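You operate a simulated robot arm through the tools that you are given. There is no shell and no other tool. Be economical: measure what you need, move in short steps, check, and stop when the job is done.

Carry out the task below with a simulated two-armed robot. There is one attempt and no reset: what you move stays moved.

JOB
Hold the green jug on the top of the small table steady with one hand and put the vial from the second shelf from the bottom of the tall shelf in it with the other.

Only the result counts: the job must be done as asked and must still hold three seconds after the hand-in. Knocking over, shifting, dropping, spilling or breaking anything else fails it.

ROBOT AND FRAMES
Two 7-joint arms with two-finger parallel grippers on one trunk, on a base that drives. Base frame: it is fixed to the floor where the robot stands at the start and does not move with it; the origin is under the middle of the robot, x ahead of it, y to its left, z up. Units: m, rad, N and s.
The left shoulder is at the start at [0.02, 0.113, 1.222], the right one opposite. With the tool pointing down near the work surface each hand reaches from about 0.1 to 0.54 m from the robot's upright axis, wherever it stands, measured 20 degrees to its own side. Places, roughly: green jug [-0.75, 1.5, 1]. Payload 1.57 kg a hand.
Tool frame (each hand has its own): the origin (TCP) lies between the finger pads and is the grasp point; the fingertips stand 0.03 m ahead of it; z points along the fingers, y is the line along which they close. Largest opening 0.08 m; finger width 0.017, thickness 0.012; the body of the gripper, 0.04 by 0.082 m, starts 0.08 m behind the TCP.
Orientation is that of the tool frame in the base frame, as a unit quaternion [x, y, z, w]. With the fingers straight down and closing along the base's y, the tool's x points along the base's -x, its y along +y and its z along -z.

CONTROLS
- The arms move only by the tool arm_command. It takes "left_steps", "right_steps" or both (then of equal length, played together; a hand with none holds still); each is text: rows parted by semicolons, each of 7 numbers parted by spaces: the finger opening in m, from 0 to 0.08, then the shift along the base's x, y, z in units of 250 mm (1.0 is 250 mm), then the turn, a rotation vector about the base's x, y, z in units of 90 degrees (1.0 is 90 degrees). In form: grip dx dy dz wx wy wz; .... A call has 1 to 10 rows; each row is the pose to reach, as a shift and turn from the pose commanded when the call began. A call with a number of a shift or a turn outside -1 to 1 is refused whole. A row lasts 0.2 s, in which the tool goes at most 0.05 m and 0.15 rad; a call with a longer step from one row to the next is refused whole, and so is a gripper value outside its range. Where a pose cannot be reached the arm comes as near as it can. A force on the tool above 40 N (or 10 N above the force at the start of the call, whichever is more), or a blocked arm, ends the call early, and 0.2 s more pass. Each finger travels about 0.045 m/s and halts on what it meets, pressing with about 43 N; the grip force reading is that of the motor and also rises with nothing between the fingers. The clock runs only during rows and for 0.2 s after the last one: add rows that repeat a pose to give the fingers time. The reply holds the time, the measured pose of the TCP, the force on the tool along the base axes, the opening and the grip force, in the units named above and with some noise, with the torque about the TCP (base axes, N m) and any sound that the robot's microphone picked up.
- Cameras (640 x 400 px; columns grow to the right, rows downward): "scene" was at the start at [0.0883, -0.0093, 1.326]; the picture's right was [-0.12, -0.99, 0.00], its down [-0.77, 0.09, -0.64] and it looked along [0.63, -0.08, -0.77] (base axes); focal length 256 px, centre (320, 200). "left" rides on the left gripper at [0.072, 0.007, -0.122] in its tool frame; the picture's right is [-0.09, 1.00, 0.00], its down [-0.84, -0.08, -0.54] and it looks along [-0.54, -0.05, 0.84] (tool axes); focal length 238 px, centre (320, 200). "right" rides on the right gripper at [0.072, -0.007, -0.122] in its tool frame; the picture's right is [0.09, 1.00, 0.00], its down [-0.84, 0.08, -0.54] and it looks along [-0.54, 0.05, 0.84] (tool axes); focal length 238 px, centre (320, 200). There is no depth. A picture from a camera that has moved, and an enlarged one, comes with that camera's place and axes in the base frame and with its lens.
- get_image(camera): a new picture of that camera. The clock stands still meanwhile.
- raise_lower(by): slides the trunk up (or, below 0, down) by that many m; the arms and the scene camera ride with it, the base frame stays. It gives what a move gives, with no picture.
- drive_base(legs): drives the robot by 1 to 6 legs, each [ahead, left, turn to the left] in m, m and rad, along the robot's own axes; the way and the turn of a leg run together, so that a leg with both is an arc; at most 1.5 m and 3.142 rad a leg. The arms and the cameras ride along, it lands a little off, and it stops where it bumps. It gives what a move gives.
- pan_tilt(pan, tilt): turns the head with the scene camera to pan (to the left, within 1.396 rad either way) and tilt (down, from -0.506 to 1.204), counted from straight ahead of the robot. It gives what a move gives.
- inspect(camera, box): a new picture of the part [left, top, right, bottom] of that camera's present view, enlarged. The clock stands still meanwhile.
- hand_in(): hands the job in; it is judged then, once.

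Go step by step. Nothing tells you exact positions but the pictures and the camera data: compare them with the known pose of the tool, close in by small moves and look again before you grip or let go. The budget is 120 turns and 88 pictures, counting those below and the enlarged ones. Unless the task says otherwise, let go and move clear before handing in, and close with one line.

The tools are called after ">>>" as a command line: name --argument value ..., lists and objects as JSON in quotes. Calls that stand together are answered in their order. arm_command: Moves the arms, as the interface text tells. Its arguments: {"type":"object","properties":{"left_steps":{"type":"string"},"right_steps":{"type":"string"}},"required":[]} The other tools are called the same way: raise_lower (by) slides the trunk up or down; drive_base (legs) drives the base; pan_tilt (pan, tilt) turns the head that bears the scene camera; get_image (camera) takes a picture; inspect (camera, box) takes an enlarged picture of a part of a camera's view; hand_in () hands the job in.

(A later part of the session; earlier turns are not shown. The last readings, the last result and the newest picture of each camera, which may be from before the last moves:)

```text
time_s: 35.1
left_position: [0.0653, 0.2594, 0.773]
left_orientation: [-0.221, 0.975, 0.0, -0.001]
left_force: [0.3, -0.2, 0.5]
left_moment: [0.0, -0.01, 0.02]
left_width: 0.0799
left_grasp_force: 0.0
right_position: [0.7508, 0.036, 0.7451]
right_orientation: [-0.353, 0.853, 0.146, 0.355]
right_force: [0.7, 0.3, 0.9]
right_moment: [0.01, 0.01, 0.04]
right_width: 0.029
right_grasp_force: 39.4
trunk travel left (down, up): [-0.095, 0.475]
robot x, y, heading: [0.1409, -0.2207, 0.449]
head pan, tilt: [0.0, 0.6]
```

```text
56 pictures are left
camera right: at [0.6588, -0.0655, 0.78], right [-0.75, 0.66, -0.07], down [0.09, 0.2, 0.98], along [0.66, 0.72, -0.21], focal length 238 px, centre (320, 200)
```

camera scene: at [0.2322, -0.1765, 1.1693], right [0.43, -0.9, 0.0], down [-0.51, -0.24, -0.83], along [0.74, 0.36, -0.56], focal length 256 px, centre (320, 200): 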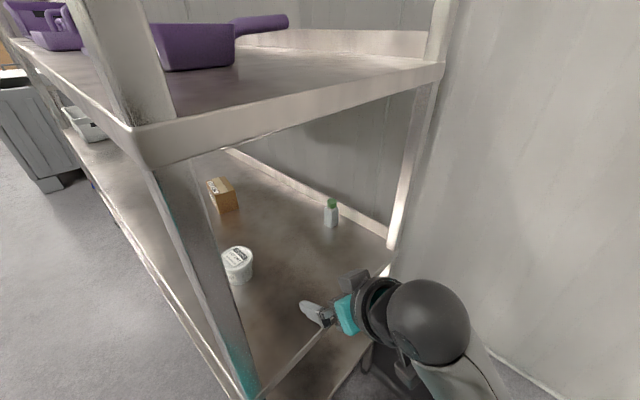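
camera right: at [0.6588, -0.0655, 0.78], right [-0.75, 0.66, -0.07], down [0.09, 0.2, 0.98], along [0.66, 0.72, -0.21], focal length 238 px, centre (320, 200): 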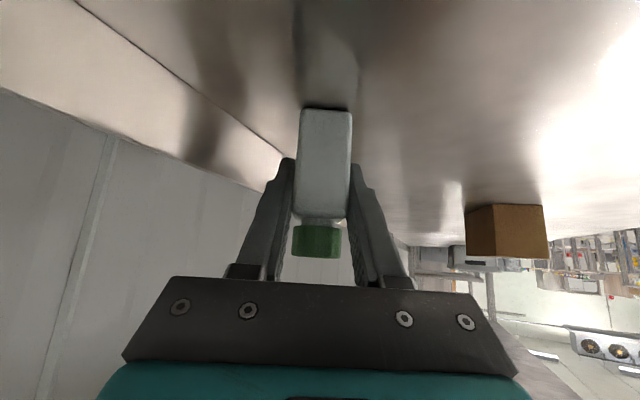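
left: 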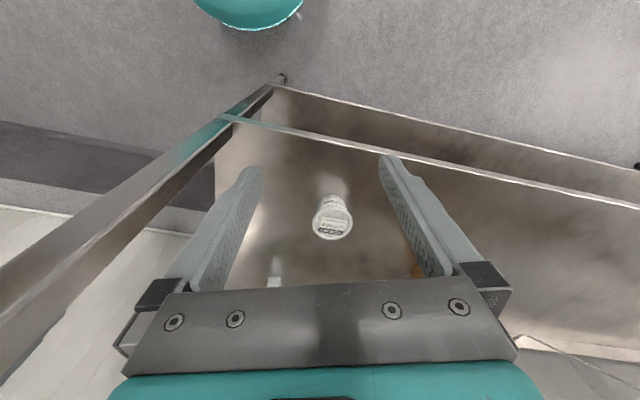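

Gripped (29 mm, 39 N). Lift 5 cm and withdraw along the approach line.

>>> arm_command --right_steps "0.01 0 0 0.1 0 0 0; 0.01 0 0 0.2 0 0 0; 0.01 -0.12 -0.12 0.2 0 0 0; 0.01 -0.24 -0.24 0.2 0 0 0; 0.01 -0.36 -0.36 0.2 0 0 0; 0.01 -0.48 -0.48 0.2 0 0 0; 0.01 -0.6 -0.6 0.2 0 0 0; 0.01 -0.72 -0.72 0.2 0 0 0; 0.01 -0.8 -0.8 0.2 0 0 0"

>>> get_image --camera "scene"

```text
time_s: 37.1
left_position: [0.0655, 0.2582, 0.7735]
left_orientation: [-0.221, 0.975, 0.0, -0.001]
left_force: [0.1, 0.0, -0.6]
left_moment: [-0.02, -0.02, -0.01]
left_width: 0.0798
left_grasp_force: 0.1
right_position: [0.5501, -0.1668, 0.7942]
right_orientation: [-0.353, 0.853, 0.146, 0.355]
right_force: [-1.1, -0.4, -1.1]
right_moment: [0.02, 0.01, -0.01]
right_width: 0.0291
right_grasp_force: 39.5
trunk travel left (down, up): [-0.095, 0.475]
robot x, y, heading: [0.1431, -0.2238, 0.448]
head pan, tilt: [0.0, 0.6]
```

```text
55 pictures are left
camera scene: at [0.2323, -0.1766, 1.1693], right [0.43, -0.9, 0.0], down [-0.51, -0.24, -0.83], along [0.74, 0.36, -0.56], focal length 256 px, centre (320, 200)
```

scene: 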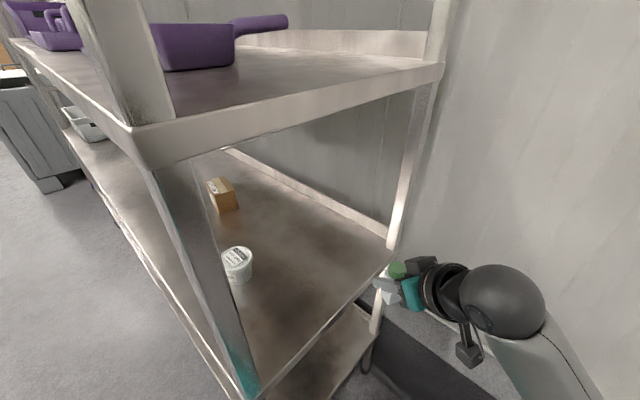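

Vial is out of the shelf. I back away from the shelf, then raise the trunk and turn toward the small table.

>>> drive_base --legs '[[-0.35, 0, 0]]'

>>> raise_lower --by 0.3

>>> drive_base --legs '[[0, 0, 1.3]]'

>>> get_image --camera "scene"

```text
time_s: 39.4
left_position: [-0.2516, 0.1078, 0.7729]
left_orientation: [-0.22, 0.976, 0.0, -0.001]
left_force: [0.0, -0.4, 0.3]
left_moment: [-0.04, 0.0, 0.01]
left_width: 0.08
left_grasp_force: 0.0
right_position: [0.2338, -0.3173, 0.793]
right_orientation: [-0.354, 0.853, 0.146, 0.354]
right_force: [-0.4, 0.5, -1.4]
right_moment: [-0.02, -0.02, -0.01]
right_width: 0.0292
right_grasp_force: 38.8
trunk travel left (down, up): [-0.095, 0.475]
robot x, y, heading: [-0.1744, -0.3701, 0.442]
head pan, tilt: [0.0, 0.6]
```

```text
time_s: 42.4
left_position: [-0.2519, 0.1081, 1.0728]
left_orientation: [-0.221, 0.975, 0.0, -0.001]
left_force: [0.6, 0.1, -0.3]
left_moment: [0.01, 0.0, 0.01]
left_width: 0.0801
left_grasp_force: 0.0
right_position: [0.2332, -0.3166, 1.0927]
right_orientation: [-0.353, 0.854, 0.145, 0.354]
right_force: [-0.3, -1.0, -0.1]
right_moment: [-0.02, 0.04, 0.01]
right_width: 0.0291
right_grasp_force: 38.8
trunk travel left (down, up): [-0.395, 0.175]
robot x, y, heading: [-0.1765, -0.3707, 0.45]
head pan, tilt: [0.0, 0.6]
```

```text
time_s: 46.0
left_position: [-0.6555, -0.309, 1.0736]
left_orientation: [0.762, -0.648, 0.001, 0.001]
left_force: [0.2, -0.4, -0.3]
left_moment: [-0.02, -0.01, 0.0]
left_width: 0.0803
left_grasp_force: 0.0
right_position: [-0.1126, 0.0372, 1.0938]
right_orientation: [0.795, -0.471, -0.329, -0.196]
right_force: [0.3, 0.6, 0.2]
right_moment: [0.04, -0.02, -0.02]
right_width: 0.0294
right_grasp_force: 38.9
trunk travel left (down, up): [-0.395, 0.175]
robot x, y, heading: [-0.1768, -0.3703, 1.736]
head pan, tilt: [0.0, 0.6]
```

```text
54 pictures are left
camera scene: at [-0.1896, -0.2731, 1.4693], right [0.99, 0.16, 0.0], down [0.09, -0.56, -0.83], along [-0.13, 0.81, -0.56], focal length 256 px, centre (320, 200)
```

scene: 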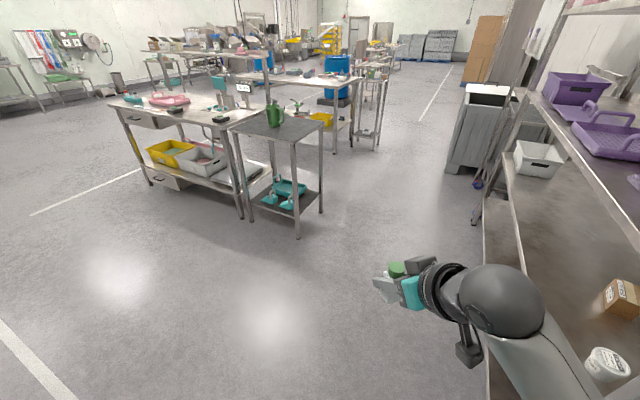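

The small table is in full view. I drive to a staging spot in front of it and turn to face it.

>>> drive_base --legs '[[1.25, 0.47, 0], [0, 0, -0.42]]'

>>> get_image --camera "scene"

```text
time_s: 53.9
left_position: [-1.2528, 1.0366, 1.0734]
left_orientation: [-0.609, 0.793, -0.001, -0.001]
left_force: [-0.7, -0.1, 0.8]
left_moment: [0.01, -0.02, -0.02]
left_width: 0.0797
left_grasp_force: 0.1
right_position: [-0.615, 1.1309, 1.095]
right_orientation: [0.678, -0.627, -0.28, -0.26]
right_force: [0.3, 0.0, -0.8]
right_moment: [-0.02, 0.03, -0.01]
right_width: 0.0292
right_grasp_force: 38.7
trunk travel left (down, up): [-0.395, 0.175]
robot x, y, heading: [-0.8395, 0.7821, 1.311]
head pan, tilt: [0.0, 0.6]
```

```text
53 pictures are left
camera scene: at [-0.8128, 0.879, 1.4693], right [0.97, -0.26, 0.0], down [-0.15, -0.55, -0.82], along [0.21, 0.8, -0.57], focal length 256 px, centre (320, 200)
```

scene: 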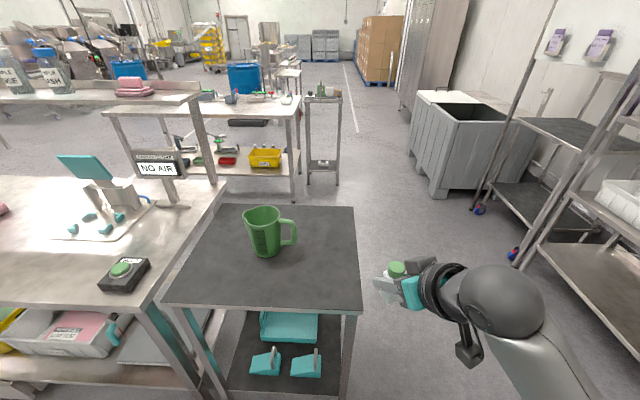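

Table top z≈0.83; jug base ≈(-0.835, 1.54), rim ≈0.98, handle on the right side. I shift the right hand aside and drive 0.25 ahead, 0.19 left.

>>> arm_command --right_steps "0.01 0.15 -0.04 0 0 0 0; 0.01 0.3 -0.08 0 0 0 0; 0.01 0.4 -0.11 0 0 0 0"

>>> drive_base --legs '[[0.22, 0.19, 0]]'

>>> pan_tilt --pan 0.0 --tilt 0.85

>>> get_image --camera "scene"

>>> get_image --camera "left"

```text
time_s: 54.7
left_position: [-1.2529, 1.0365, 1.0731]
left_orientation: [-0.609, 0.793, -0.001, 0.0]
left_force: [0.1, -0.3, 0.5]
left_moment: [-0.01, -0.02, 0.02]
left_width: 0.0798
left_grasp_force: 0.1
right_position: [-0.5156, 1.0999, 1.0935]
right_orientation: [0.678, -0.627, -0.281, -0.261]
right_force: [0.5, 1.1, -0.3]
right_moment: [0.01, -0.02, 0.02]
right_width: 0.0294
right_grasp_force: 38.5
trunk travel left (down, up): [-0.395, 0.175]
robot x, y, heading: [-0.8426, 0.7837, 1.311]
head pan, tilt: [0.0, 0.6]
```

```text
time_s: 56.7
left_position: [-1.3837, 1.3017, 1.0723]
left_orientation: [-0.611, 0.792, -0.001, -0.001]
left_force: [-0.2, -0.2, -0.7]
left_moment: [-0.02, -0.01, 0.0]
left_width: 0.0802
left_grasp_force: 0.0
right_position: [-0.6454, 1.3693, 1.0934]
right_orientation: [0.68, -0.625, -0.281, -0.26]
right_force: [-0.2, 0.6, 0.7]
right_moment: [-0.01, -0.03, 0.0]
right_width: 0.0292
right_grasp_force: 39.3
trunk travel left (down, up): [-0.395, 0.175]
robot x, y, heading: [-0.9662, 1.0531, 1.315]
head pan, tilt: [0.0, 0.6]
```

```text
time_s: 57.5
left_position: [-1.3837, 1.3015, 1.0733]
left_orientation: [-0.611, 0.792, 0.0, -0.002]
left_force: [-0.2, -0.9, 0.4]
left_moment: [-0.02, 0.03, -0.01]
left_width: 0.0799
left_grasp_force: 0.1
right_position: [-0.6457, 1.3678, 1.0939]
right_orientation: [0.68, -0.625, -0.281, -0.259]
right_force: [0.8, -0.2, -0.6]
right_moment: [-0.03, -0.01, 0.0]
right_width: 0.0294
right_grasp_force: 38.9
trunk travel left (down, up): [-0.395, 0.175]
robot x, y, heading: [-0.9671, 1.0511, 1.31]
head pan, tilt: [0.0, 0.85]
```

```text
52 pictures are left
camera scene: at [-0.9445, 1.1357, 1.4485], right [0.97, -0.25, 0.0], down [-0.19, -0.73, -0.66], along [0.17, 0.64, -0.75], focal length 256 px, centre (320, 200)
```

scene: 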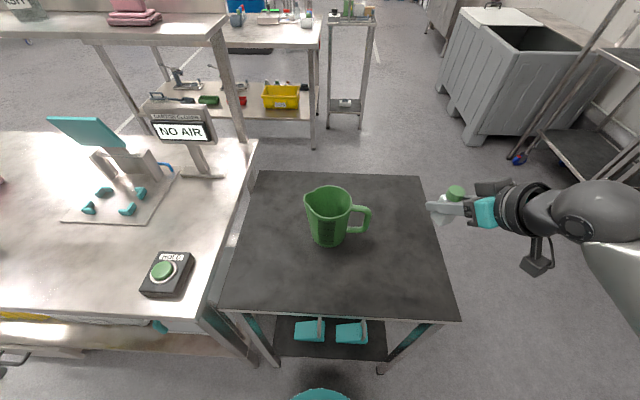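

```text
51 pictures are left
camera left: at [-1.407, 1.2327, 1.1958], right [-0.94, 0.34, 0.0], down [0.29, 0.79, 0.54], along [0.18, 0.51, -0.84], focal length 238 px, centre (320, 200)
```

left: 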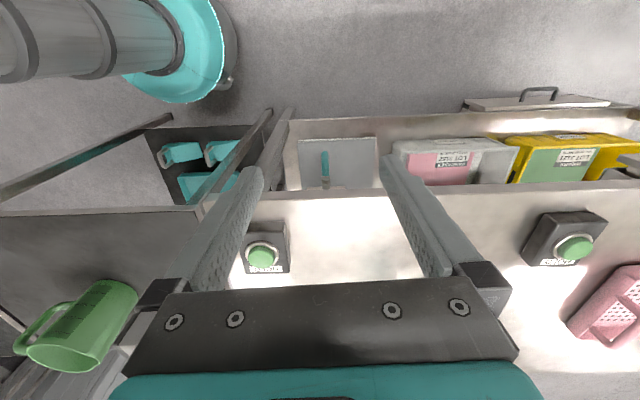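

Jug center about (-0.82, 1.50), rim radius ≈0.055. I zoom to see rim, spout and handle precisely.

>>> inspect --camera "scene" --box '[280, 170, 390, 260]'

>>> inspect --camera "left" --box '[0, 250, 160, 400]'

```text
4.44 times, centred on (335, 215) of scene
camera zoom: at [-0.9445, 1.1357, 1.4485], right [0.97, -0.25, 0.0], down [-0.19, -0.73, -0.66], along [0.17, 0.64, -0.75], focal length 1135 px, centre (253, 133)
```

zoom: 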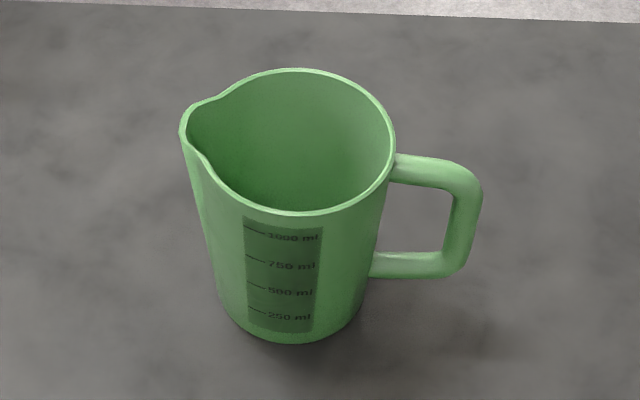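

```text
2.67 times, centred on (80, 325) of left
camera zoom: at [-1.407, 1.2327, 1.1958], right [-0.94, 0.34, 0.0], down [0.29, 0.79, 0.54], along [0.18, 0.51, -0.84], focal length 636 px, centre (960, -133)
```

zoom: 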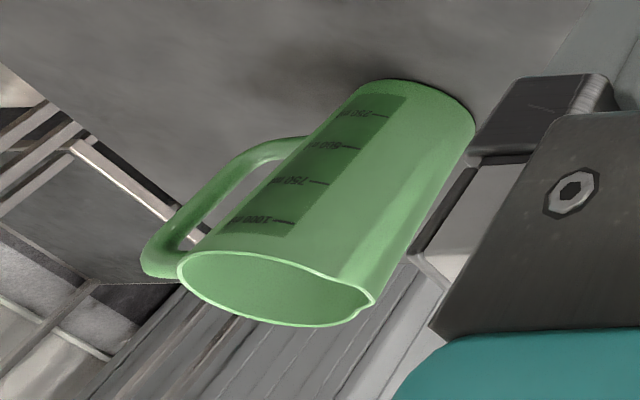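

Rim centre ≈(-0.820, 1.510, 0.995), radius ≈0.05; spout left, handle right. I'll clamp the near wall with the left hand (closing fore-aft, camera on the left), so I rotate it by -86° while coming nearer.

>>> arm_command --left_steps "0.08 0.096 0.008 0.04 0 0 -0.095; 0.08 0.192 0.016 0.08 0 0 -0.19; 0.08 0.288 0.024 0.12 0 0 -0.285; 0.08 0.384 0.032 0.16 0 0 -0.38; 0.08 0.48 0.04 0.2 0 0 -0.475; 0.08 0.576 0.048 0.2 0 0 -0.57; 0.08 0.672 0.056 0.2 0 0 -0.665; 0.08 0.768 0.064 0.2 0 0 -0.76; 0.08 0.864 0.072 0.2 0 0 -0.855; 0.08 0.96 0.08 0.2 0 0 -0.95"

>>> get_image --camera "scene"

```text
time_s: 59.7
left_position: [-1.1426, 1.3454, 1.1225]
left_orientation: [0.089, 0.996, 0.001, -0.002]
left_force: [0.2, 0.0, -0.7]
left_moment: [-0.03, 0.02, 0.01]
left_width: 0.0801
left_grasp_force: 0.0
left hand out of reach, approached as far as the arm can: row 6, 7, 8, 9, 10
right_position: [-0.6449, 1.3696, 1.0928]
right_orientation: [0.68, -0.626, -0.282, -0.259]
right_force: [-0.2, 0.5, -0.5]
right_moment: [0.0, 0.02, 0.02]
right_width: 0.0292
right_grasp_force: 38.1
trunk travel left (down, up): [-0.395, 0.175]
robot x, y, heading: [-0.9721, 1.0518, 1.31]
head pan, tilt: [0.0, 0.85]
```

```text
48 pictures are left
camera scene: at [-0.9428, 1.1366, 1.4483], right [0.97, -0.25, 0.0], down [-0.19, -0.73, -0.66], along [0.17, 0.64, -0.75], focal length 256 px, centre (320, 200)
```

scene: 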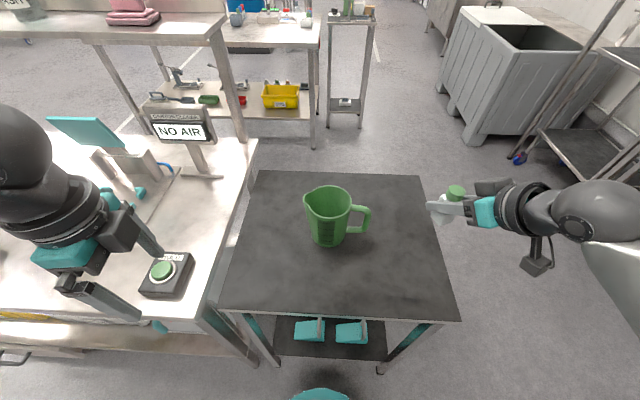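

Rotation succeeded. I move the left hand toward a hover in front-left of the jug.

>>> arm_command --left_steps "0.08 0.162 0.037 0 0 0 0; 0.08 0.324 0.074 0 0 0 0; 0.08 0.486 0.111 0 0 0 0; 0.08 0.648 0.148 0 0 0 0; 0.08 0.81 0.185 0 0 0 0; 0.08 0.97 0.22 0 0 0 0"

>>> get_image --camera "left"

>>> get_image --camera "scene"

```text
time_s: 61.1
left_position: [-0.9019, 1.3994, 1.1217]
left_orientation: [0.089, 0.996, 0.0, -0.002]
left_force: [0.2, 0.9, 0.1]
left_moment: [-0.01, 0.02, 0.01]
left_width: 0.08
left_grasp_force: 0.1
right_position: [-0.6462, 1.368, 1.094]
right_orientation: [0.679, -0.627, -0.281, -0.26]
right_force: [0.3, 0.8, -0.6]
right_moment: [-0.02, -0.01, -0.02]
right_width: 0.0293
right_grasp_force: 38.4
trunk travel left (down, up): [-0.395, 0.175]
robot x, y, heading: [-0.9697, 1.0509, 1.313]
head pan, tilt: [0.0, 0.85]
```

```text
47 pictures are left
camera left: at [-0.9709, 1.4183, 1.2448], right [0.27, 0.96, 0.0], down [0.81, -0.22, 0.54], along [0.52, -0.14, -0.84], focal length 238 px, centre (320, 200)
```

left: 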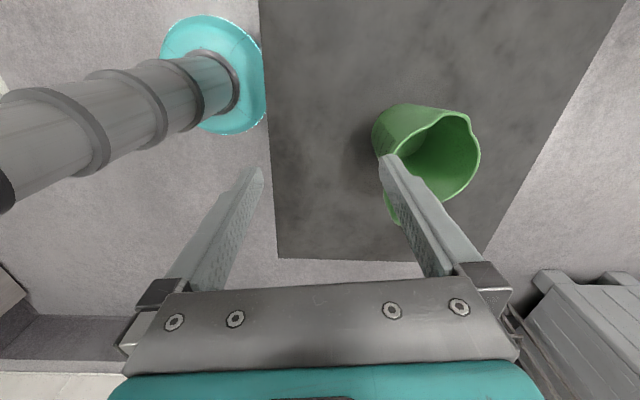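

```text
46 pictures are left
camera scene: at [-0.9434, 1.1357, 1.4484], right [0.97, -0.25, 0.0], down [-0.19, -0.73, -0.66], along [0.17, 0.64, -0.75], focal length 256 px, centre (320, 200)
```

scene: 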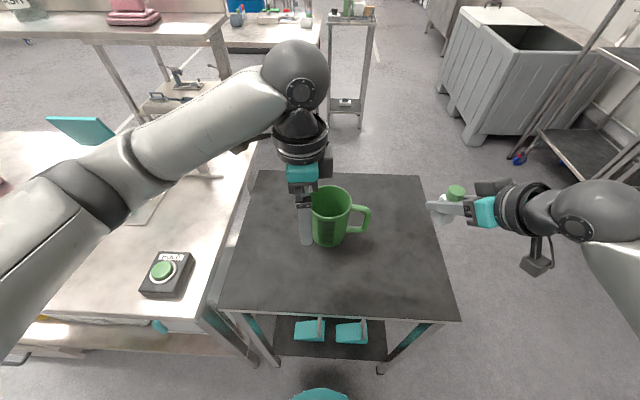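

The jug's rim is clearly visible. I hover the left TCP directly above the near rim wall and check.

>>> arm_command --left_steps "0.08 0.146 0.125 0 0 0 0; 0.08 0.292 0.25 0 0 0 0; 0.08 0.292 0.25 -0.14 0 0 0; 0.08 0.292 0.25 -0.14 0 0 0"

>>> get_image --camera "left"

>>> inspect --camera "scene" --box '[260, 130, 400, 260]'

```text
time_s: 62.1
left_position: [-0.8314, 1.4646, 1.088]
left_orientation: [0.089, 0.996, 0.0, -0.002]
left_force: [-0.2, 0.2, 0.5]
left_moment: [-0.01, 0.02, 0.03]
left_width: 0.08
left_grasp_force: 0.1
right_position: [-0.6465, 1.368, 1.0938]
right_orientation: [0.68, -0.625, -0.281, -0.26]
right_force: [-0.8, 0.4, -1.7]
right_moment: [0.01, -0.01, -0.01]
right_width: 0.0293
right_grasp_force: 39.1
trunk travel left (down, up): [-0.395, 0.175]
robot x, y, heading: [-0.9703, 1.0502, 1.317]
head pan, tilt: [0.0, 0.85]
```

```text
45 pictures are left
camera left: at [-0.8988, 1.4836, 1.2105], right [0.27, 0.96, 0.0], down [0.81, -0.22, 0.54], along [0.52, -0.14, -0.84], focal length 238 px, centre (320, 200)
```

left: 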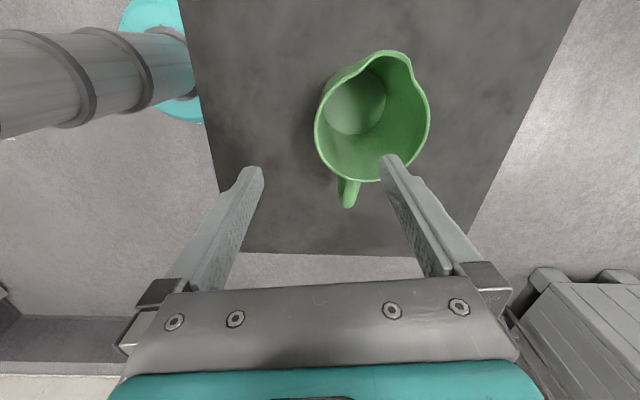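

```text
3.08 times, centred on (330, 195) of scene
camera zoom: at [-0.9442, 1.1355, 1.4484], right [0.97, -0.25, 0.0], down [-0.19, -0.73, -0.66], along [0.17, 0.64, -0.75], focal length 786 px, centre (289, 215)
```

zoom: 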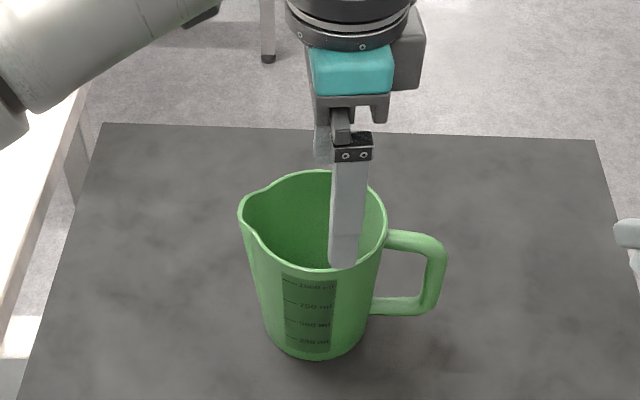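

Near wall ≈(-0.836, 1.464), right at the TCP line. I lower the open fingers over the wall.

>>> arm_command --left_steps "0.08 -0.01 0 -0.15 0 0 0; 0.08 -0.01 0 -0.3 0 0 0; 0.08 -0.01 0 -0.45 0 0 0; 0.08 -0.01 0 -0.45 0 0 0"

>>> get_image --camera "left"

>>> inspect --camera "scene" --box '[260, 130, 400, 260]'

```text
time_s: 63.1
left_position: [-0.8309, 1.4632, 0.9733]
left_orientation: [0.089, 0.996, 0.0, -0.001]
left_force: [-1.0, 0.5, -0.3]
left_moment: [0.0, -0.01, -0.03]
left_width: 0.0803
left_grasp_force: 0.1
right_position: [-0.6463, 1.3686, 1.0945]
right_orientation: [0.679, -0.626, -0.281, -0.261]
right_force: [-0.3, -0.3, -1.2]
right_moment: [0.01, 0.02, -0.02]
right_width: 0.0294
right_grasp_force: 38.6
trunk travel left (down, up): [-0.395, 0.175]
robot x, y, heading: [-0.9735, 1.0504, 1.314]
head pan, tilt: [0.0, 0.85]
```

```text
43 pictures are left
camera left: at [-0.9, 1.4816, 1.0967], right [0.27, 0.96, 0.0], down [0.81, -0.22, 0.54], along [0.52, -0.14, -0.84], focal length 238 px, centre (320, 200)
```

left: 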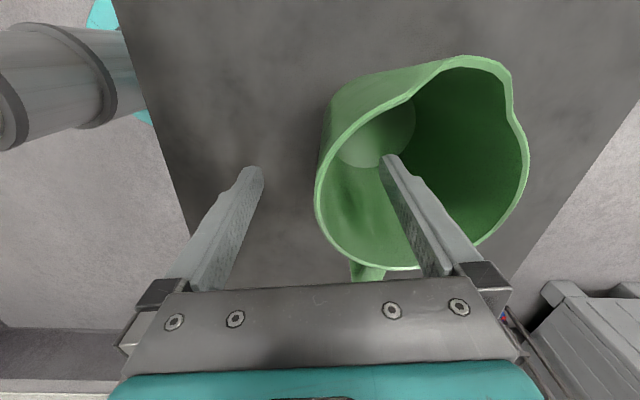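

```text
3.08 times, centred on (330, 195) of scene
camera zoom: at [-0.9445, 1.1356, 1.4484], right [0.97, -0.25, 0.0], down [-0.19, -0.73, -0.66], along [0.17, 0.64, -0.75], focal length 786 px, centre (289, 215)
```

zoom: 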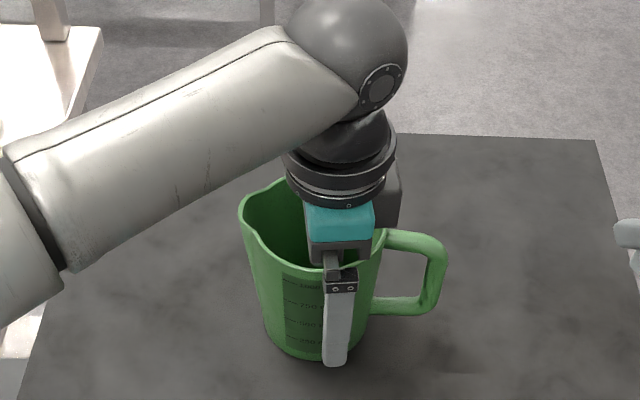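

One finger is inside and one outside the near wall. I close the left hand on it.

>>> arm_command --left_steps "0.06 0 0 0 0 0 0; 0.04 0 0 0 0 0 0; 0.02 0 0 0 0 0 0; 0.0 0 0 0 0 0 0; 0.0 0 0 0 0 0 0; 0.0 0 0 0 0 0 0"

>>> get_image --camera "left"

>>> get_image --camera "right"

```text
time_s: 64.5
left_position: [-0.8308, 1.4648, 0.9756]
left_orientation: [0.088, 0.996, 0.002, 0.0]
left_force: [0.6, 4.4, 7.5]
left_moment: [1.17, -0.11, 0.03]
left_width: 0.0031
left_grasp_force: 24.3
right_position: [-0.647, 1.3687, 1.0937]
right_orientation: [0.68, -0.626, -0.281, -0.26]
right_force: [-0.6, 0.6, -1.1]
right_moment: [0.05, -0.01, 0.02]
right_width: 0.0291
right_grasp_force: 39.2
trunk travel left (down, up): [-0.395, 0.175]
robot x, y, heading: [-0.9712, 1.0509, 1.314]
head pan, tilt: [0.0, 0.85]
```

```text
41 pictures are left
camera left: at [-0.8999, 1.4826, 1.0985], right [0.27, 0.96, 0.01], down [0.81, -0.23, 0.54], along [0.52, -0.14, -0.84], focal length 238 px, centre (320, 200)
```

left: 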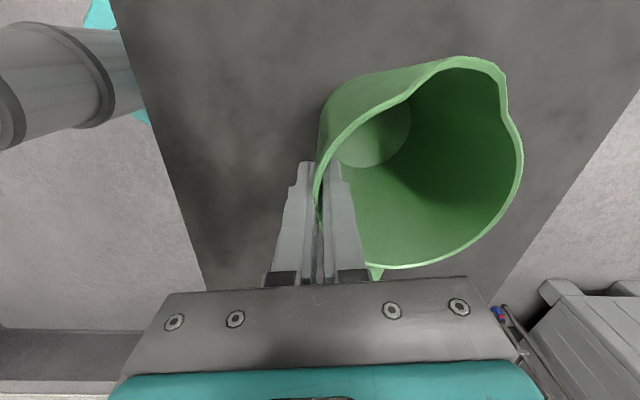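

```text
40 pictures are left
camera right: at [-0.6276, 1.2319, 1.1301], right [-0.99, -0.15, -0.07], down [-0.1, 0.2, 0.97], along [-0.13, 0.97, -0.21], focal length 238 px, centre (320, 200)
```

right: 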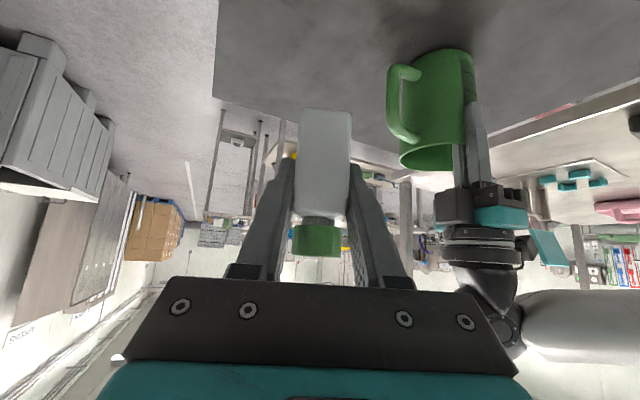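

Left hand holds the wall (3 mm). Now I turn the right hand +70° so it points toward the jug from its right, with the vial above rim height.

>>> arm_command --right_steps "0.01 0.01 0.036 0.016 0 0 0.087; 0.01 0.02 0.072 0.032 0 0 0.173; 0.01 0.03 0.108 0.048 0 0 0.26; 0.01 0.03 0.144 0.064 0 0 0.347; 0.01 0.02 0.18 0.08 0 0 0.433; 0.01 0 0.216 0.096 0 0 0.52; 0.01 -0.02 0.252 0.112 0 0 0.607; 0.01 -0.04 0.288 0.128 0 0 0.693; 0.01 -0.05 0.325 0.145 0 0 0.78"

>>> get_image --camera "right"

>>> get_image --camera "scene"

```text
time_s: 66.5
left_position: [-0.8306, 1.463, 0.9737]
left_orientation: [0.088, 0.996, 0.0, 0.0]
left_force: [1.1, 5.1, 8.4]
left_moment: [1.29, -0.25, -0.01]
left_width: 0.0036
left_grasp_force: 24.9
right_position: [-0.659, 1.449, 1.1298]
right_orientation: [0.916, -0.12, -0.378, -0.051]
right_force: [0.2, -0.9, -1.2]
right_moment: [0.02, -0.01, -0.02]
right_width: 0.0293
right_grasp_force: 38.4
trunk travel left (down, up): [-0.395, 0.175]
robot x, y, heading: [-0.9693, 1.0482, 1.313]
head pan, tilt: [0.0, 0.85]
```

```text
39 pictures are left
camera right: at [-0.5233, 1.4203, 1.1668], right [-0.19, -0.98, -0.07], down [-0.22, -0.02, 0.97], along [-0.96, 0.2, -0.21], focal length 238 px, centre (320, 200)
```

right: 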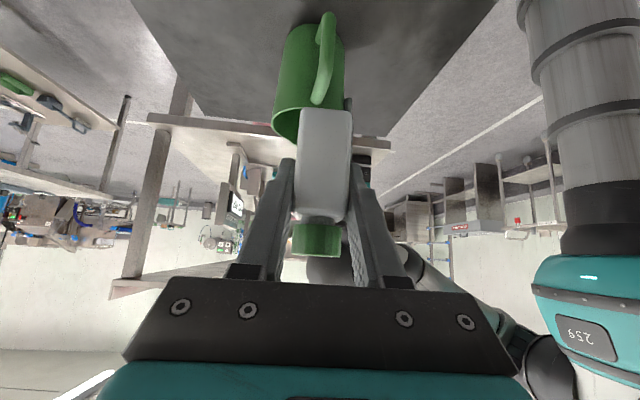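

```text
38 pictures are left
camera scene: at [-0.9449, 1.1356, 1.4484], right [0.97, -0.25, 0.0], down [-0.19, -0.73, -0.66], along [0.17, 0.64, -0.75], focal length 256 px, centre (320, 200)
```

scene: 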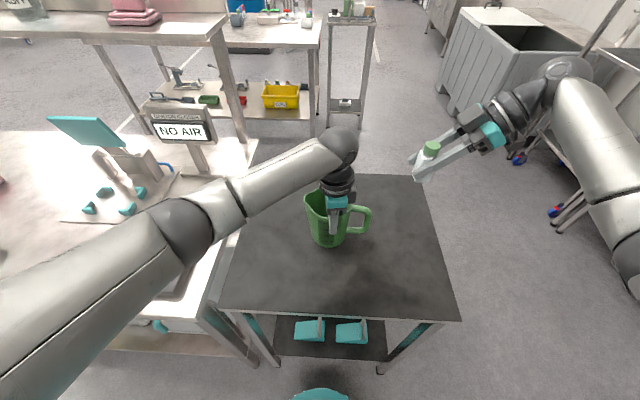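

The left gripper's body would overhang the jug's mouth where the vial must go. I'll regrasp: open, raise the left hand, lean it 40° to the left (in the wall's plane), then clamp again.

>>> arm_command --left_steps "0.03 0 0 0 0 0 0; 0.06 0 0 0 0 0 0; 0.07 0 0 0 0 0 0; 0.07 0 0 0 0 0 0; 0.07 0 0 0.16 0 0 0; 0.07 0 0 0.32 0 0 0; 0.07 0 0 0.48 0 0 0"

>>> arm_command --left_steps "0.07 -0.015 0.001 0 -0.0157 -0.0875 0; 0.07 -0.03 0.002 0 -0.0315 -0.175 0; 0.07 -0.03 0.004 0 -0.047 -0.2625 0; 0.07 -0.03 0.006 0 -0.063 -0.35 0; 0.07 -0.03 0.008 0 -0.0787 -0.437 0; 0.07 -0.03 0.008 0 -0.0787 -0.437 0"

>>> get_image --camera "left"

>>> get_image --camera "scene"

```text
time_s: 68.1
left_position: [-0.8301, 1.4601, 1.0951]
left_orientation: [0.089, 0.996, 0.0, 0.0]
left_force: [-0.3, -0.4, -0.1]
left_moment: [0.0, 0.01, -0.01]
left_width: 0.0698
left_grasp_force: 0.0
right_position: [-0.6564, 1.4493, 1.1295]
right_orientation: [0.916, -0.12, -0.379, -0.05]
right_force: [-0.1, -0.3, -0.5]
right_moment: [0.03, 0.0, -0.01]
right_width: 0.0292
right_grasp_force: 39.1
trunk travel left (down, up): [-0.395, 0.175]
robot x, y, heading: [-0.9643, 1.0495, 1.313]
head pan, tilt: [0.0, 0.85]
```

```text
time_s: 69.5
left_position: [-0.8378, 1.4642, 1.0947]
left_orientation: [0.084, 0.936, -0.031, 0.341]
left_force: [0.3, -0.7, 0.5]
left_moment: [0.02, -0.01, 0.0]
left_width: 0.0699
left_grasp_force: 0.1
right_position: [-0.6575, 1.4494, 1.1307]
right_orientation: [0.916, -0.121, -0.379, -0.051]
right_force: [-0.3, -0.6, -0.9]
right_moment: [-0.01, -0.02, 0.01]
right_width: 0.0291
right_grasp_force: 39.4
trunk travel left (down, up): [-0.395, 0.175]
robot x, y, heading: [-0.9679, 1.0526, 1.312]
head pan, tilt: [0.0, 0.85]
```

```text
37 pictures are left
camera left: at [-0.9677, 1.4944, 1.1427], right [0.25, 0.97, 0.06], down [0.27, -0.13, 0.95], along [0.93, -0.22, -0.3], focal length 238 px, centre (320, 200)
```

left: 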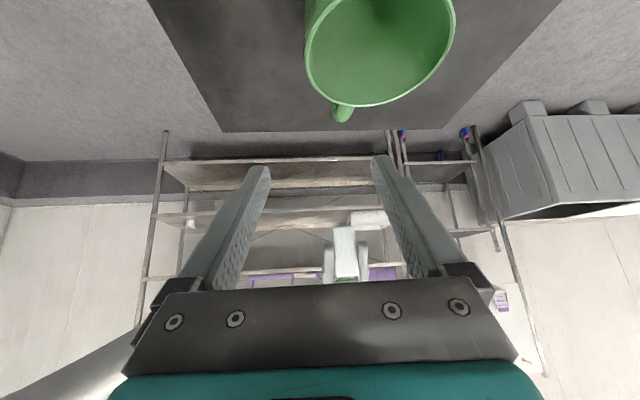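

```text
36 pictures are left
camera scene: at [-0.9442, 1.1357, 1.4484], right [0.97, -0.25, 0.0], down [-0.19, -0.73, -0.66], along [0.17, 0.64, -0.75], focal length 256 px, centre (320, 200)
```

scene: 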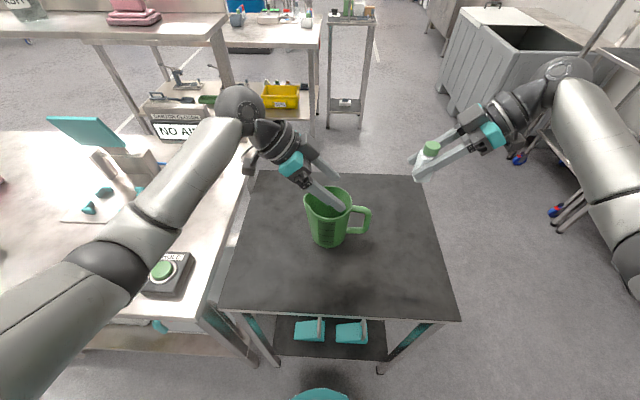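

Leaning works and the mouth is now clear. I lower the tilted left hand over the near wall and close.

>>> arm_command --left_steps "0.07 0 -0.012 -0.15 0 0 0; 0.07 0 -0.012 -0.3 0 0 0; 0.07 0 -0.012 -0.447 0 0 0; 0.06 0 -0.012 -0.447 0 0 0; 0.04 0 -0.012 -0.447 0 0 0; 0.02 0 -0.012 -0.447 0 0 0; 0.0 0 -0.012 -0.447 0 0 0; 0.0 0 -0.012 -0.447 0 0 0; 0.0 0 -0.012 -0.447 0 0 0"

>>> get_image --camera "left"

>>> get_image --camera "scene"

```text
time_s: 71.5
left_position: [-0.8378, 1.4634, 0.9843]
left_orientation: [0.083, 0.936, -0.029, 0.34]
left_force: [0.0, 1.7, 1.3]
left_moment: [0.23, 0.06, -0.03]
left_width: 0.0089
left_grasp_force: 27.8
right_position: [-0.6566, 1.4507, 1.1305]
right_orientation: [0.916, -0.122, -0.38, -0.052]
right_force: [0.1, -0.3, -1.2]
right_moment: [0.0, 0.01, -0.02]
right_width: 0.0296
right_grasp_force: 38.9
trunk travel left (down, up): [-0.395, 0.175]
robot x, y, heading: [-0.9663, 1.0472, 1.313]
head pan, tilt: [0.0, 0.85]
```

```text
35 pictures are left
camera left: at [-0.9675, 1.4922, 1.0317], right [0.25, 0.97, 0.06], down [0.28, -0.13, 0.95], along [0.93, -0.22, -0.3], focal length 238 px, centre (320, 200)
```

left: 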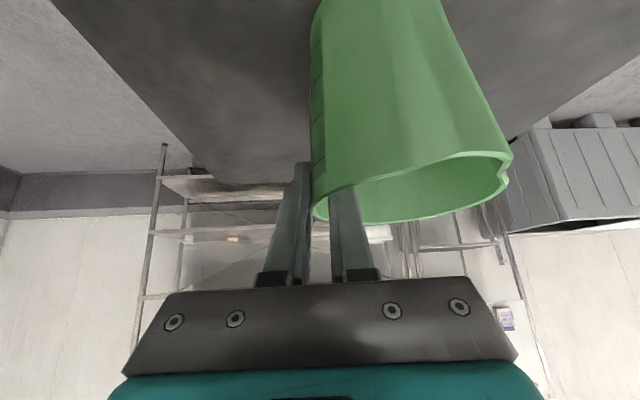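

```text
34 pictures are left
camera scene: at [-0.9445, 1.1359, 1.4484], right [0.97, -0.25, 0.0], down [-0.19, -0.73, -0.66], along [0.17, 0.64, -0.75], focal length 256 px, centre (320, 200)
```

scene: 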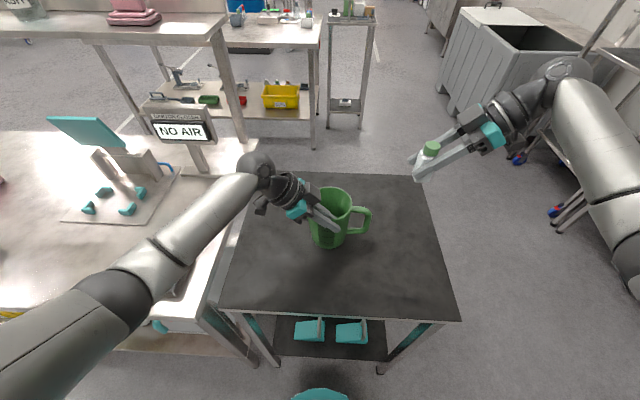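

Jug held again with a clear mouth. I move the vial above the mouth (still above the rim).

>>> arm_command --right_steps "0.01 -0.133 0.058 0 0 0 0; 0.01 -0.266 0.116 0 0 0 0; 0.01 -0.4 0.174 0 0 0 0; 0.01 -0.53 0.232 -0.04 0 0 0; 0.01 -0.664 0.29 -0.08 0 0 0; 0.01 -0.664 0.29 -0.08 0 0 0"

>>> get_image --camera "right"

>>> inspect --camera "scene" --box '[260, 130, 420, 260]'

>>> get_image --camera "left"

```text
time_s: 72.9
left_position: [-0.8385, 1.4615, 0.9845]
left_orientation: [0.084, 0.936, -0.03, 0.34]
left_force: [-0.2, 0.6, 4.9]
left_moment: [0.32, 0.09, -0.06]
left_width: 0.0088
left_grasp_force: 27.6
right_position: [-0.8244, 1.5191, 1.1121]
right_orientation: [0.916, -0.122, -0.38, -0.051]
right_force: [-0.5, 0.0, -1.2]
right_moment: [0.0, 0.03, 0.01]
right_width: 0.0293
right_grasp_force: 38.8
trunk travel left (down, up): [-0.395, 0.175]
robot x, y, heading: [-0.9705, 1.052, 1.309]
head pan, tilt: [0.0, 0.85]
```

```text
33 pictures are left
camera right: at [-0.6897, 1.4896, 1.1482], right [-0.2, -0.98, -0.07], down [-0.22, -0.02, 0.97], along [-0.96, 0.21, -0.21], focal length 238 px, centre (320, 200)
```

right: 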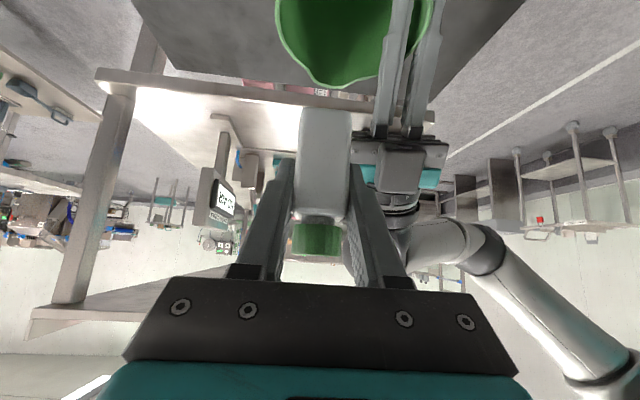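

```text
3.08 times, centred on (340, 195) of scene
camera zoom: at [-0.9445, 1.1354, 1.4485], right [0.97, -0.25, 0.0], down [-0.19, -0.73, -0.66], along [0.17, 0.64, -0.75], focal length 786 px, centre (258, 215)
```

zoom: 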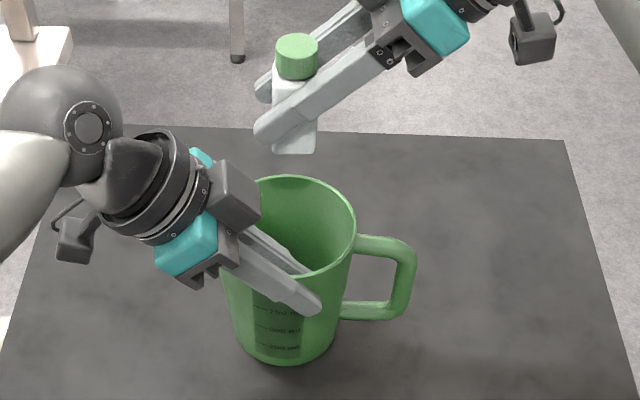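

```text
31 pictures are left
camera left: at [-0.9675, 1.4917, 1.0318], right [0.25, 0.97, 0.06], down [0.28, -0.13, 0.95], along [0.93, -0.22, -0.3], focal length 238 px, centre (320, 200)
```

left: 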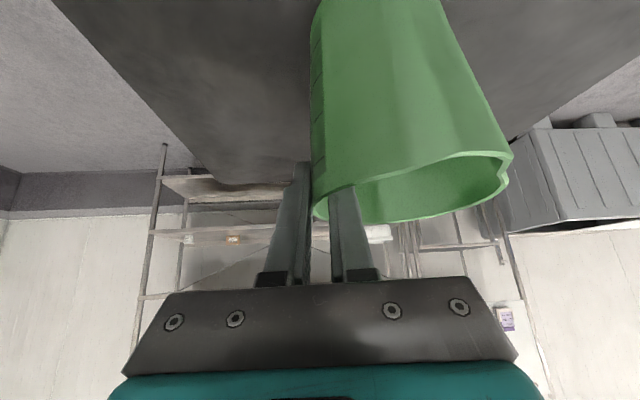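

Vial is over the mouth. I steepen the right hand by 20° and centre it, then descend partway and check.

>>> arm_command --right_steps "0.01 -0.004 -0.005 0 -0.019 -0.071 0; 0.01 -0.008 -0.01 0 -0.039 -0.143 0; 0.01 -0.012 -0.016 0 -0.058 -0.214 0; 0.01 -0.012 -0.016 -0.15 -0.058 -0.214 0; 0.01 -0.012 -0.016 -0.3 -0.058 -0.214 0; 0.01 -0.012 -0.016 -0.4 -0.058 -0.214 0; 0.01 -0.012 -0.016 -0.4 -0.058 -0.214 0"

>>> inspect --camera "scene" --box '[260, 130, 420, 260]'

>>> get_image --camera "right"

```text
time_s: 74.5
left_position: [-0.8381, 1.4613, 0.9833]
left_orientation: [0.083, 0.936, -0.03, 0.34]
left_force: [-0.1, 0.4, 7.5]
left_moment: [0.33, 0.24, -0.03]
left_width: 0.0089
left_grasp_force: 26.8
right_position: [-0.8273, 1.5171, 1.0112]
right_orientation: [0.968, -0.127, -0.216, -0.029]
right_force: [-0.2, -0.1, -0.2]
right_moment: [-0.01, -0.04, -0.01]
right_width: 0.0291
right_grasp_force: 39.3
trunk travel left (down, up): [-0.395, 0.175]
robot x, y, heading: [-0.9698, 1.0497, 1.321]
head pan, tilt: [0.0, 0.85]
```

```text
3.08 times, centred on (340, 195) of scene
camera zoom: at [-0.9446, 1.1352, 1.4485], right [0.97, -0.25, 0.0], down [-0.19, -0.73, -0.66], along [0.17, 0.64, -0.75], focal length 786 px, centre (258, 215)
```

zoom: 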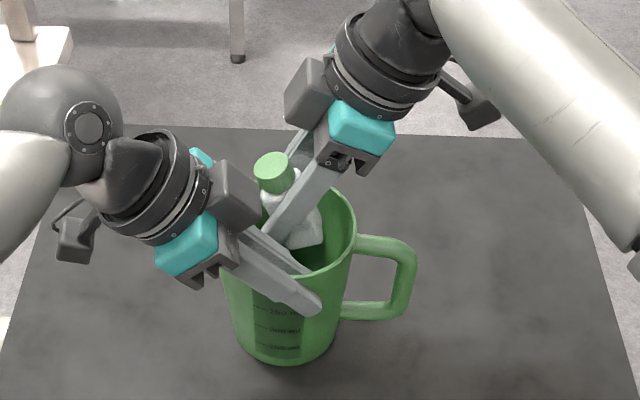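

```text
29 pictures are left
camera right: at [-0.7124, 1.4927, 1.092], right [-0.18, -0.98, -0.04], down [-0.53, 0.06, 0.85], along [-0.83, 0.17, -0.53], focal length 238 px, centre (320, 200)
```

right: 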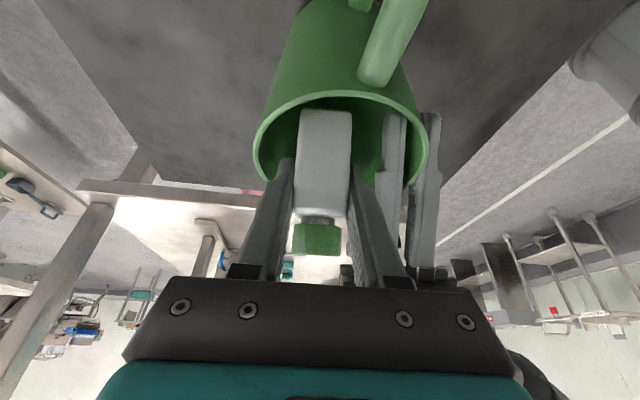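

Vial is inside the mouth with clearance on both sides. I lower it further into the jug.

>>> arm_command --right_steps "0.01 0.002 0.008 -0.08 0 0 0; 0.01 0.002 0.008 -0.16 0 0 0; 0.01 0.002 0.008 -0.22 0 0 0; 0.01 0.002 0.008 -0.22 0 0 0"

>>> get_image --camera "right"

>>> inspect --camera "scene" --box '[260, 130, 420, 260]'

```text
time_s: 75.5
left_position: [-0.8374, 1.4627, 0.9844]
left_orientation: [0.083, 0.936, -0.029, 0.34]
left_force: [6.3, 7.7, 2.6]
left_moment: [0.24, 0.29, -0.11]
left_width: 0.0086
left_grasp_force: 27.3
right_position: [-0.8261, 1.5189, 0.9547]
right_orientation: [0.968, -0.126, -0.216, -0.028]
right_force: [-4.7, -7.8, 5.6]
right_moment: [0.41, -0.37, -0.14]
right_width: 0.0294
right_grasp_force: 39.4
trunk travel left (down, up): [-0.395, 0.175]
robot x, y, heading: [-0.968, 1.0507, 1.315]
head pan, tilt: [0.0, 0.85]
```

```text
28 pictures are left
camera right: at [-0.7121, 1.4947, 1.0357], right [-0.18, -0.98, -0.04], down [-0.53, 0.06, 0.85], along [-0.83, 0.17, -0.53], focal length 238 px, centre (320, 200)
```

right: 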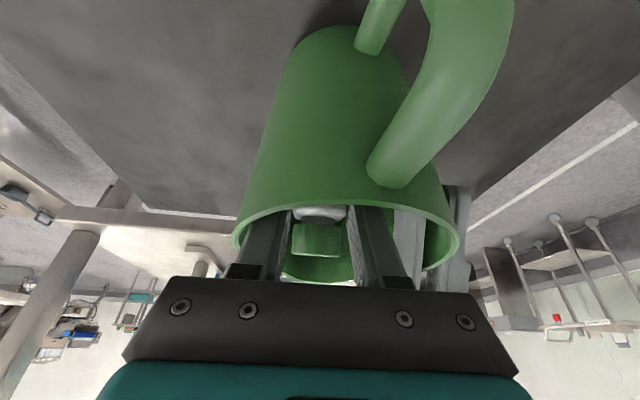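

```text
3.08 times, centred on (340, 195) of scene
camera zoom: at [-0.9444, 1.1349, 1.4485], right [0.97, -0.25, 0.0], down [-0.19, -0.73, -0.66], along [0.17, 0.64, -0.75], focal length 786 px, centre (258, 215)
```

zoom: 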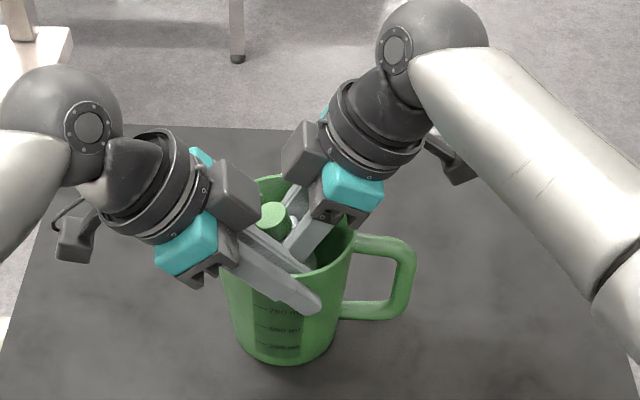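

Light contact with the far-right wall; I ease back toward the near-left a few mm, then open slowly.

>>> arm_command --right_steps "0.01 -0.014 -0.02 0.008 0 0 0; 0.01 -0.014 -0.02 0.008 0 0 0"

>>> arm_command --right_steps "0.033 0 0 0 0 0 0; 0.037 0 0 0 0 0 0; 0.04 0 0 0 0 0 0; 0.04 0 0 0 0 0 0; 0.04 0 0 0 0 0 0"

>>> get_image --camera "right"

>>> inspect --camera "scene" --box '[260, 130, 420, 260]'

```text
time_s: 76.1
left_position: [-0.8383, 1.4615, 0.9833]
left_orientation: [0.083, 0.936, -0.03, 0.34]
left_force: [-1.8, 1.3, 8.6]
left_moment: [0.39, 0.37, -0.01]
left_width: 0.0087
left_grasp_force: 27.1
right_position: [-0.8291, 1.5155, 0.9571]
right_orientation: [0.968, -0.129, -0.215, -0.03]
right_force: [0.1, -0.1, -1.4]
right_moment: [0.0, 0.02, 0.0]
right_width: 0.0291
right_grasp_force: 38.8
trunk travel left (down, up): [-0.395, 0.175]
robot x, y, heading: [-0.9677, 1.0525, 1.316]
head pan, tilt: [0.0, 0.85]
```

```text
time_s: 77.3
left_position: [-0.8375, 1.4619, 0.9839]
left_orientation: [0.084, 0.936, -0.03, 0.34]
left_force: [-1.0, 2.3, 8.0]
left_moment: [0.35, 0.37, 0.06]
left_width: 0.0085
left_grasp_force: 27.8
right_position: [-0.8291, 1.5144, 0.9566]
right_orientation: [0.968, -0.126, -0.215, -0.028]
right_force: [0.0, -2.4, 0.8]
right_moment: [-0.09, -0.03, 0.0]
right_width: 0.038
right_grasp_force: 0.0
trunk travel left (down, up): [-0.395, 0.175]
robot x, y, heading: [-0.9712, 1.0529, 1.317]
head pan, tilt: [0.0, 0.85]
```

```text
26 pictures are left
camera right: at [-0.7149, 1.4897, 1.0374], right [-0.18, -0.98, -0.04], down [-0.53, 0.06, 0.85], along [-0.83, 0.17, -0.53], focal length 238 px, centre (320, 200)
```

right: 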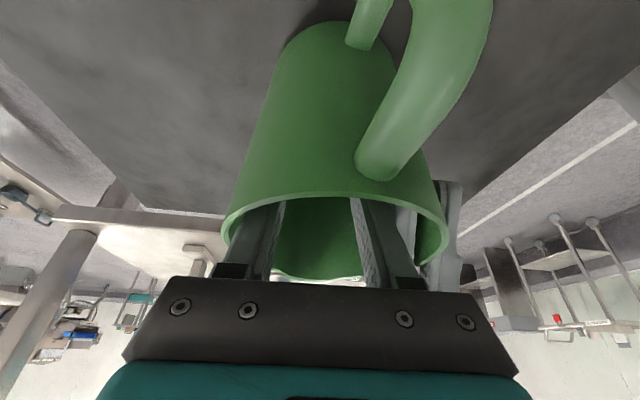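

```text
3.08 times, centred on (340, 195) of scene
camera zoom: at [-0.9447, 1.1349, 1.4485], right [0.97, -0.25, 0.0], down [-0.19, -0.73, -0.66], along [0.17, 0.64, -0.75], focal length 786 px, centre (258, 215)
```

zoom: 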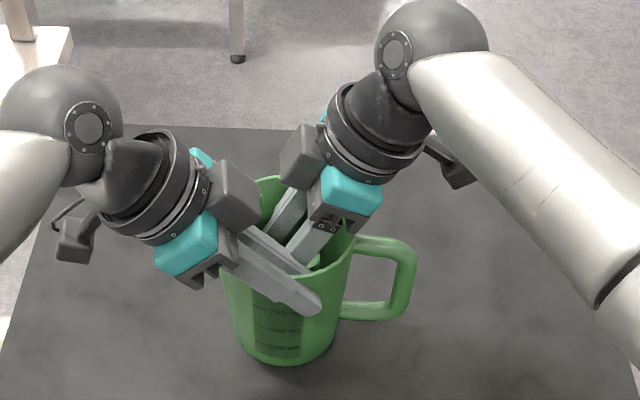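

The vial has dropped into the jug. I raise the right hand straight out and move it off to the right.

>>> arm_command --right_steps "0.034 0 0 0 0 0 0; 0.03 0 0 0.1 0 0 0; 0.03 0 0 0.28 0 0 0; 0.03 0 0 0.46 0 0 0; 0.03 0 0 0.62 0 0 0; 0.03 0.15 -0.04 0.7 0 0 0; 0.03 0.3 -0.08 0.7 0 0 0; 0.03 0.45 -0.12 0.7 0 0 0; 0.03 0.6 -0.16 0.7 0 0 0; 0.03 0.75 -0.2 0.7 0 0 0"

>>> inspect --camera "scene" --box '[260, 130, 420, 260]'

```text
time_s: 79.5
left_position: [-0.8389, 1.4612, 0.9837]
left_orientation: [0.084, 0.936, -0.031, 0.34]
left_force: [0.0, 0.9, 8.0]
left_moment: [0.38, 0.25, 0.05]
left_width: 0.0087
left_grasp_force: 27.2
right_position: [-0.6406, 1.4642, 1.1342]
right_orientation: [0.968, -0.127, -0.215, -0.029]
right_force: [-0.2, 0.0, -0.2]
right_moment: [-0.01, 0.01, 0.03]
right_width: 0.0301
right_grasp_force: 0.1
trunk travel left (down, up): [-0.395, 0.175]
robot x, y, heading: [-0.972, 1.0514, 1.312]
head pan, tilt: [0.0, 0.85]
```

```text
3.08 times, centred on (340, 195) of scene
camera zoom: at [-0.9444, 1.1349, 1.4485], right [0.97, -0.25, 0.0], down [-0.19, -0.73, -0.66], along [0.17, 0.64, -0.75], focal length 786 px, centre (258, 215)
```

zoom: 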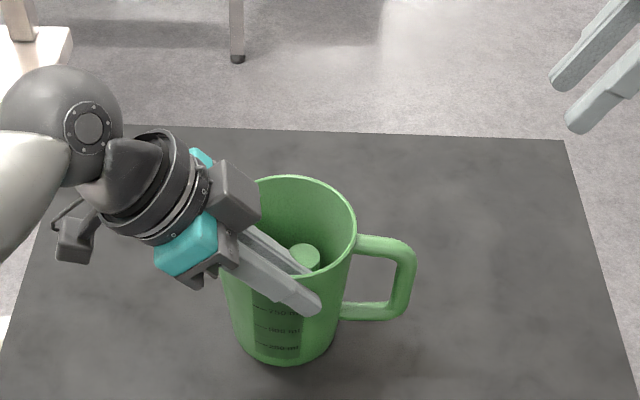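

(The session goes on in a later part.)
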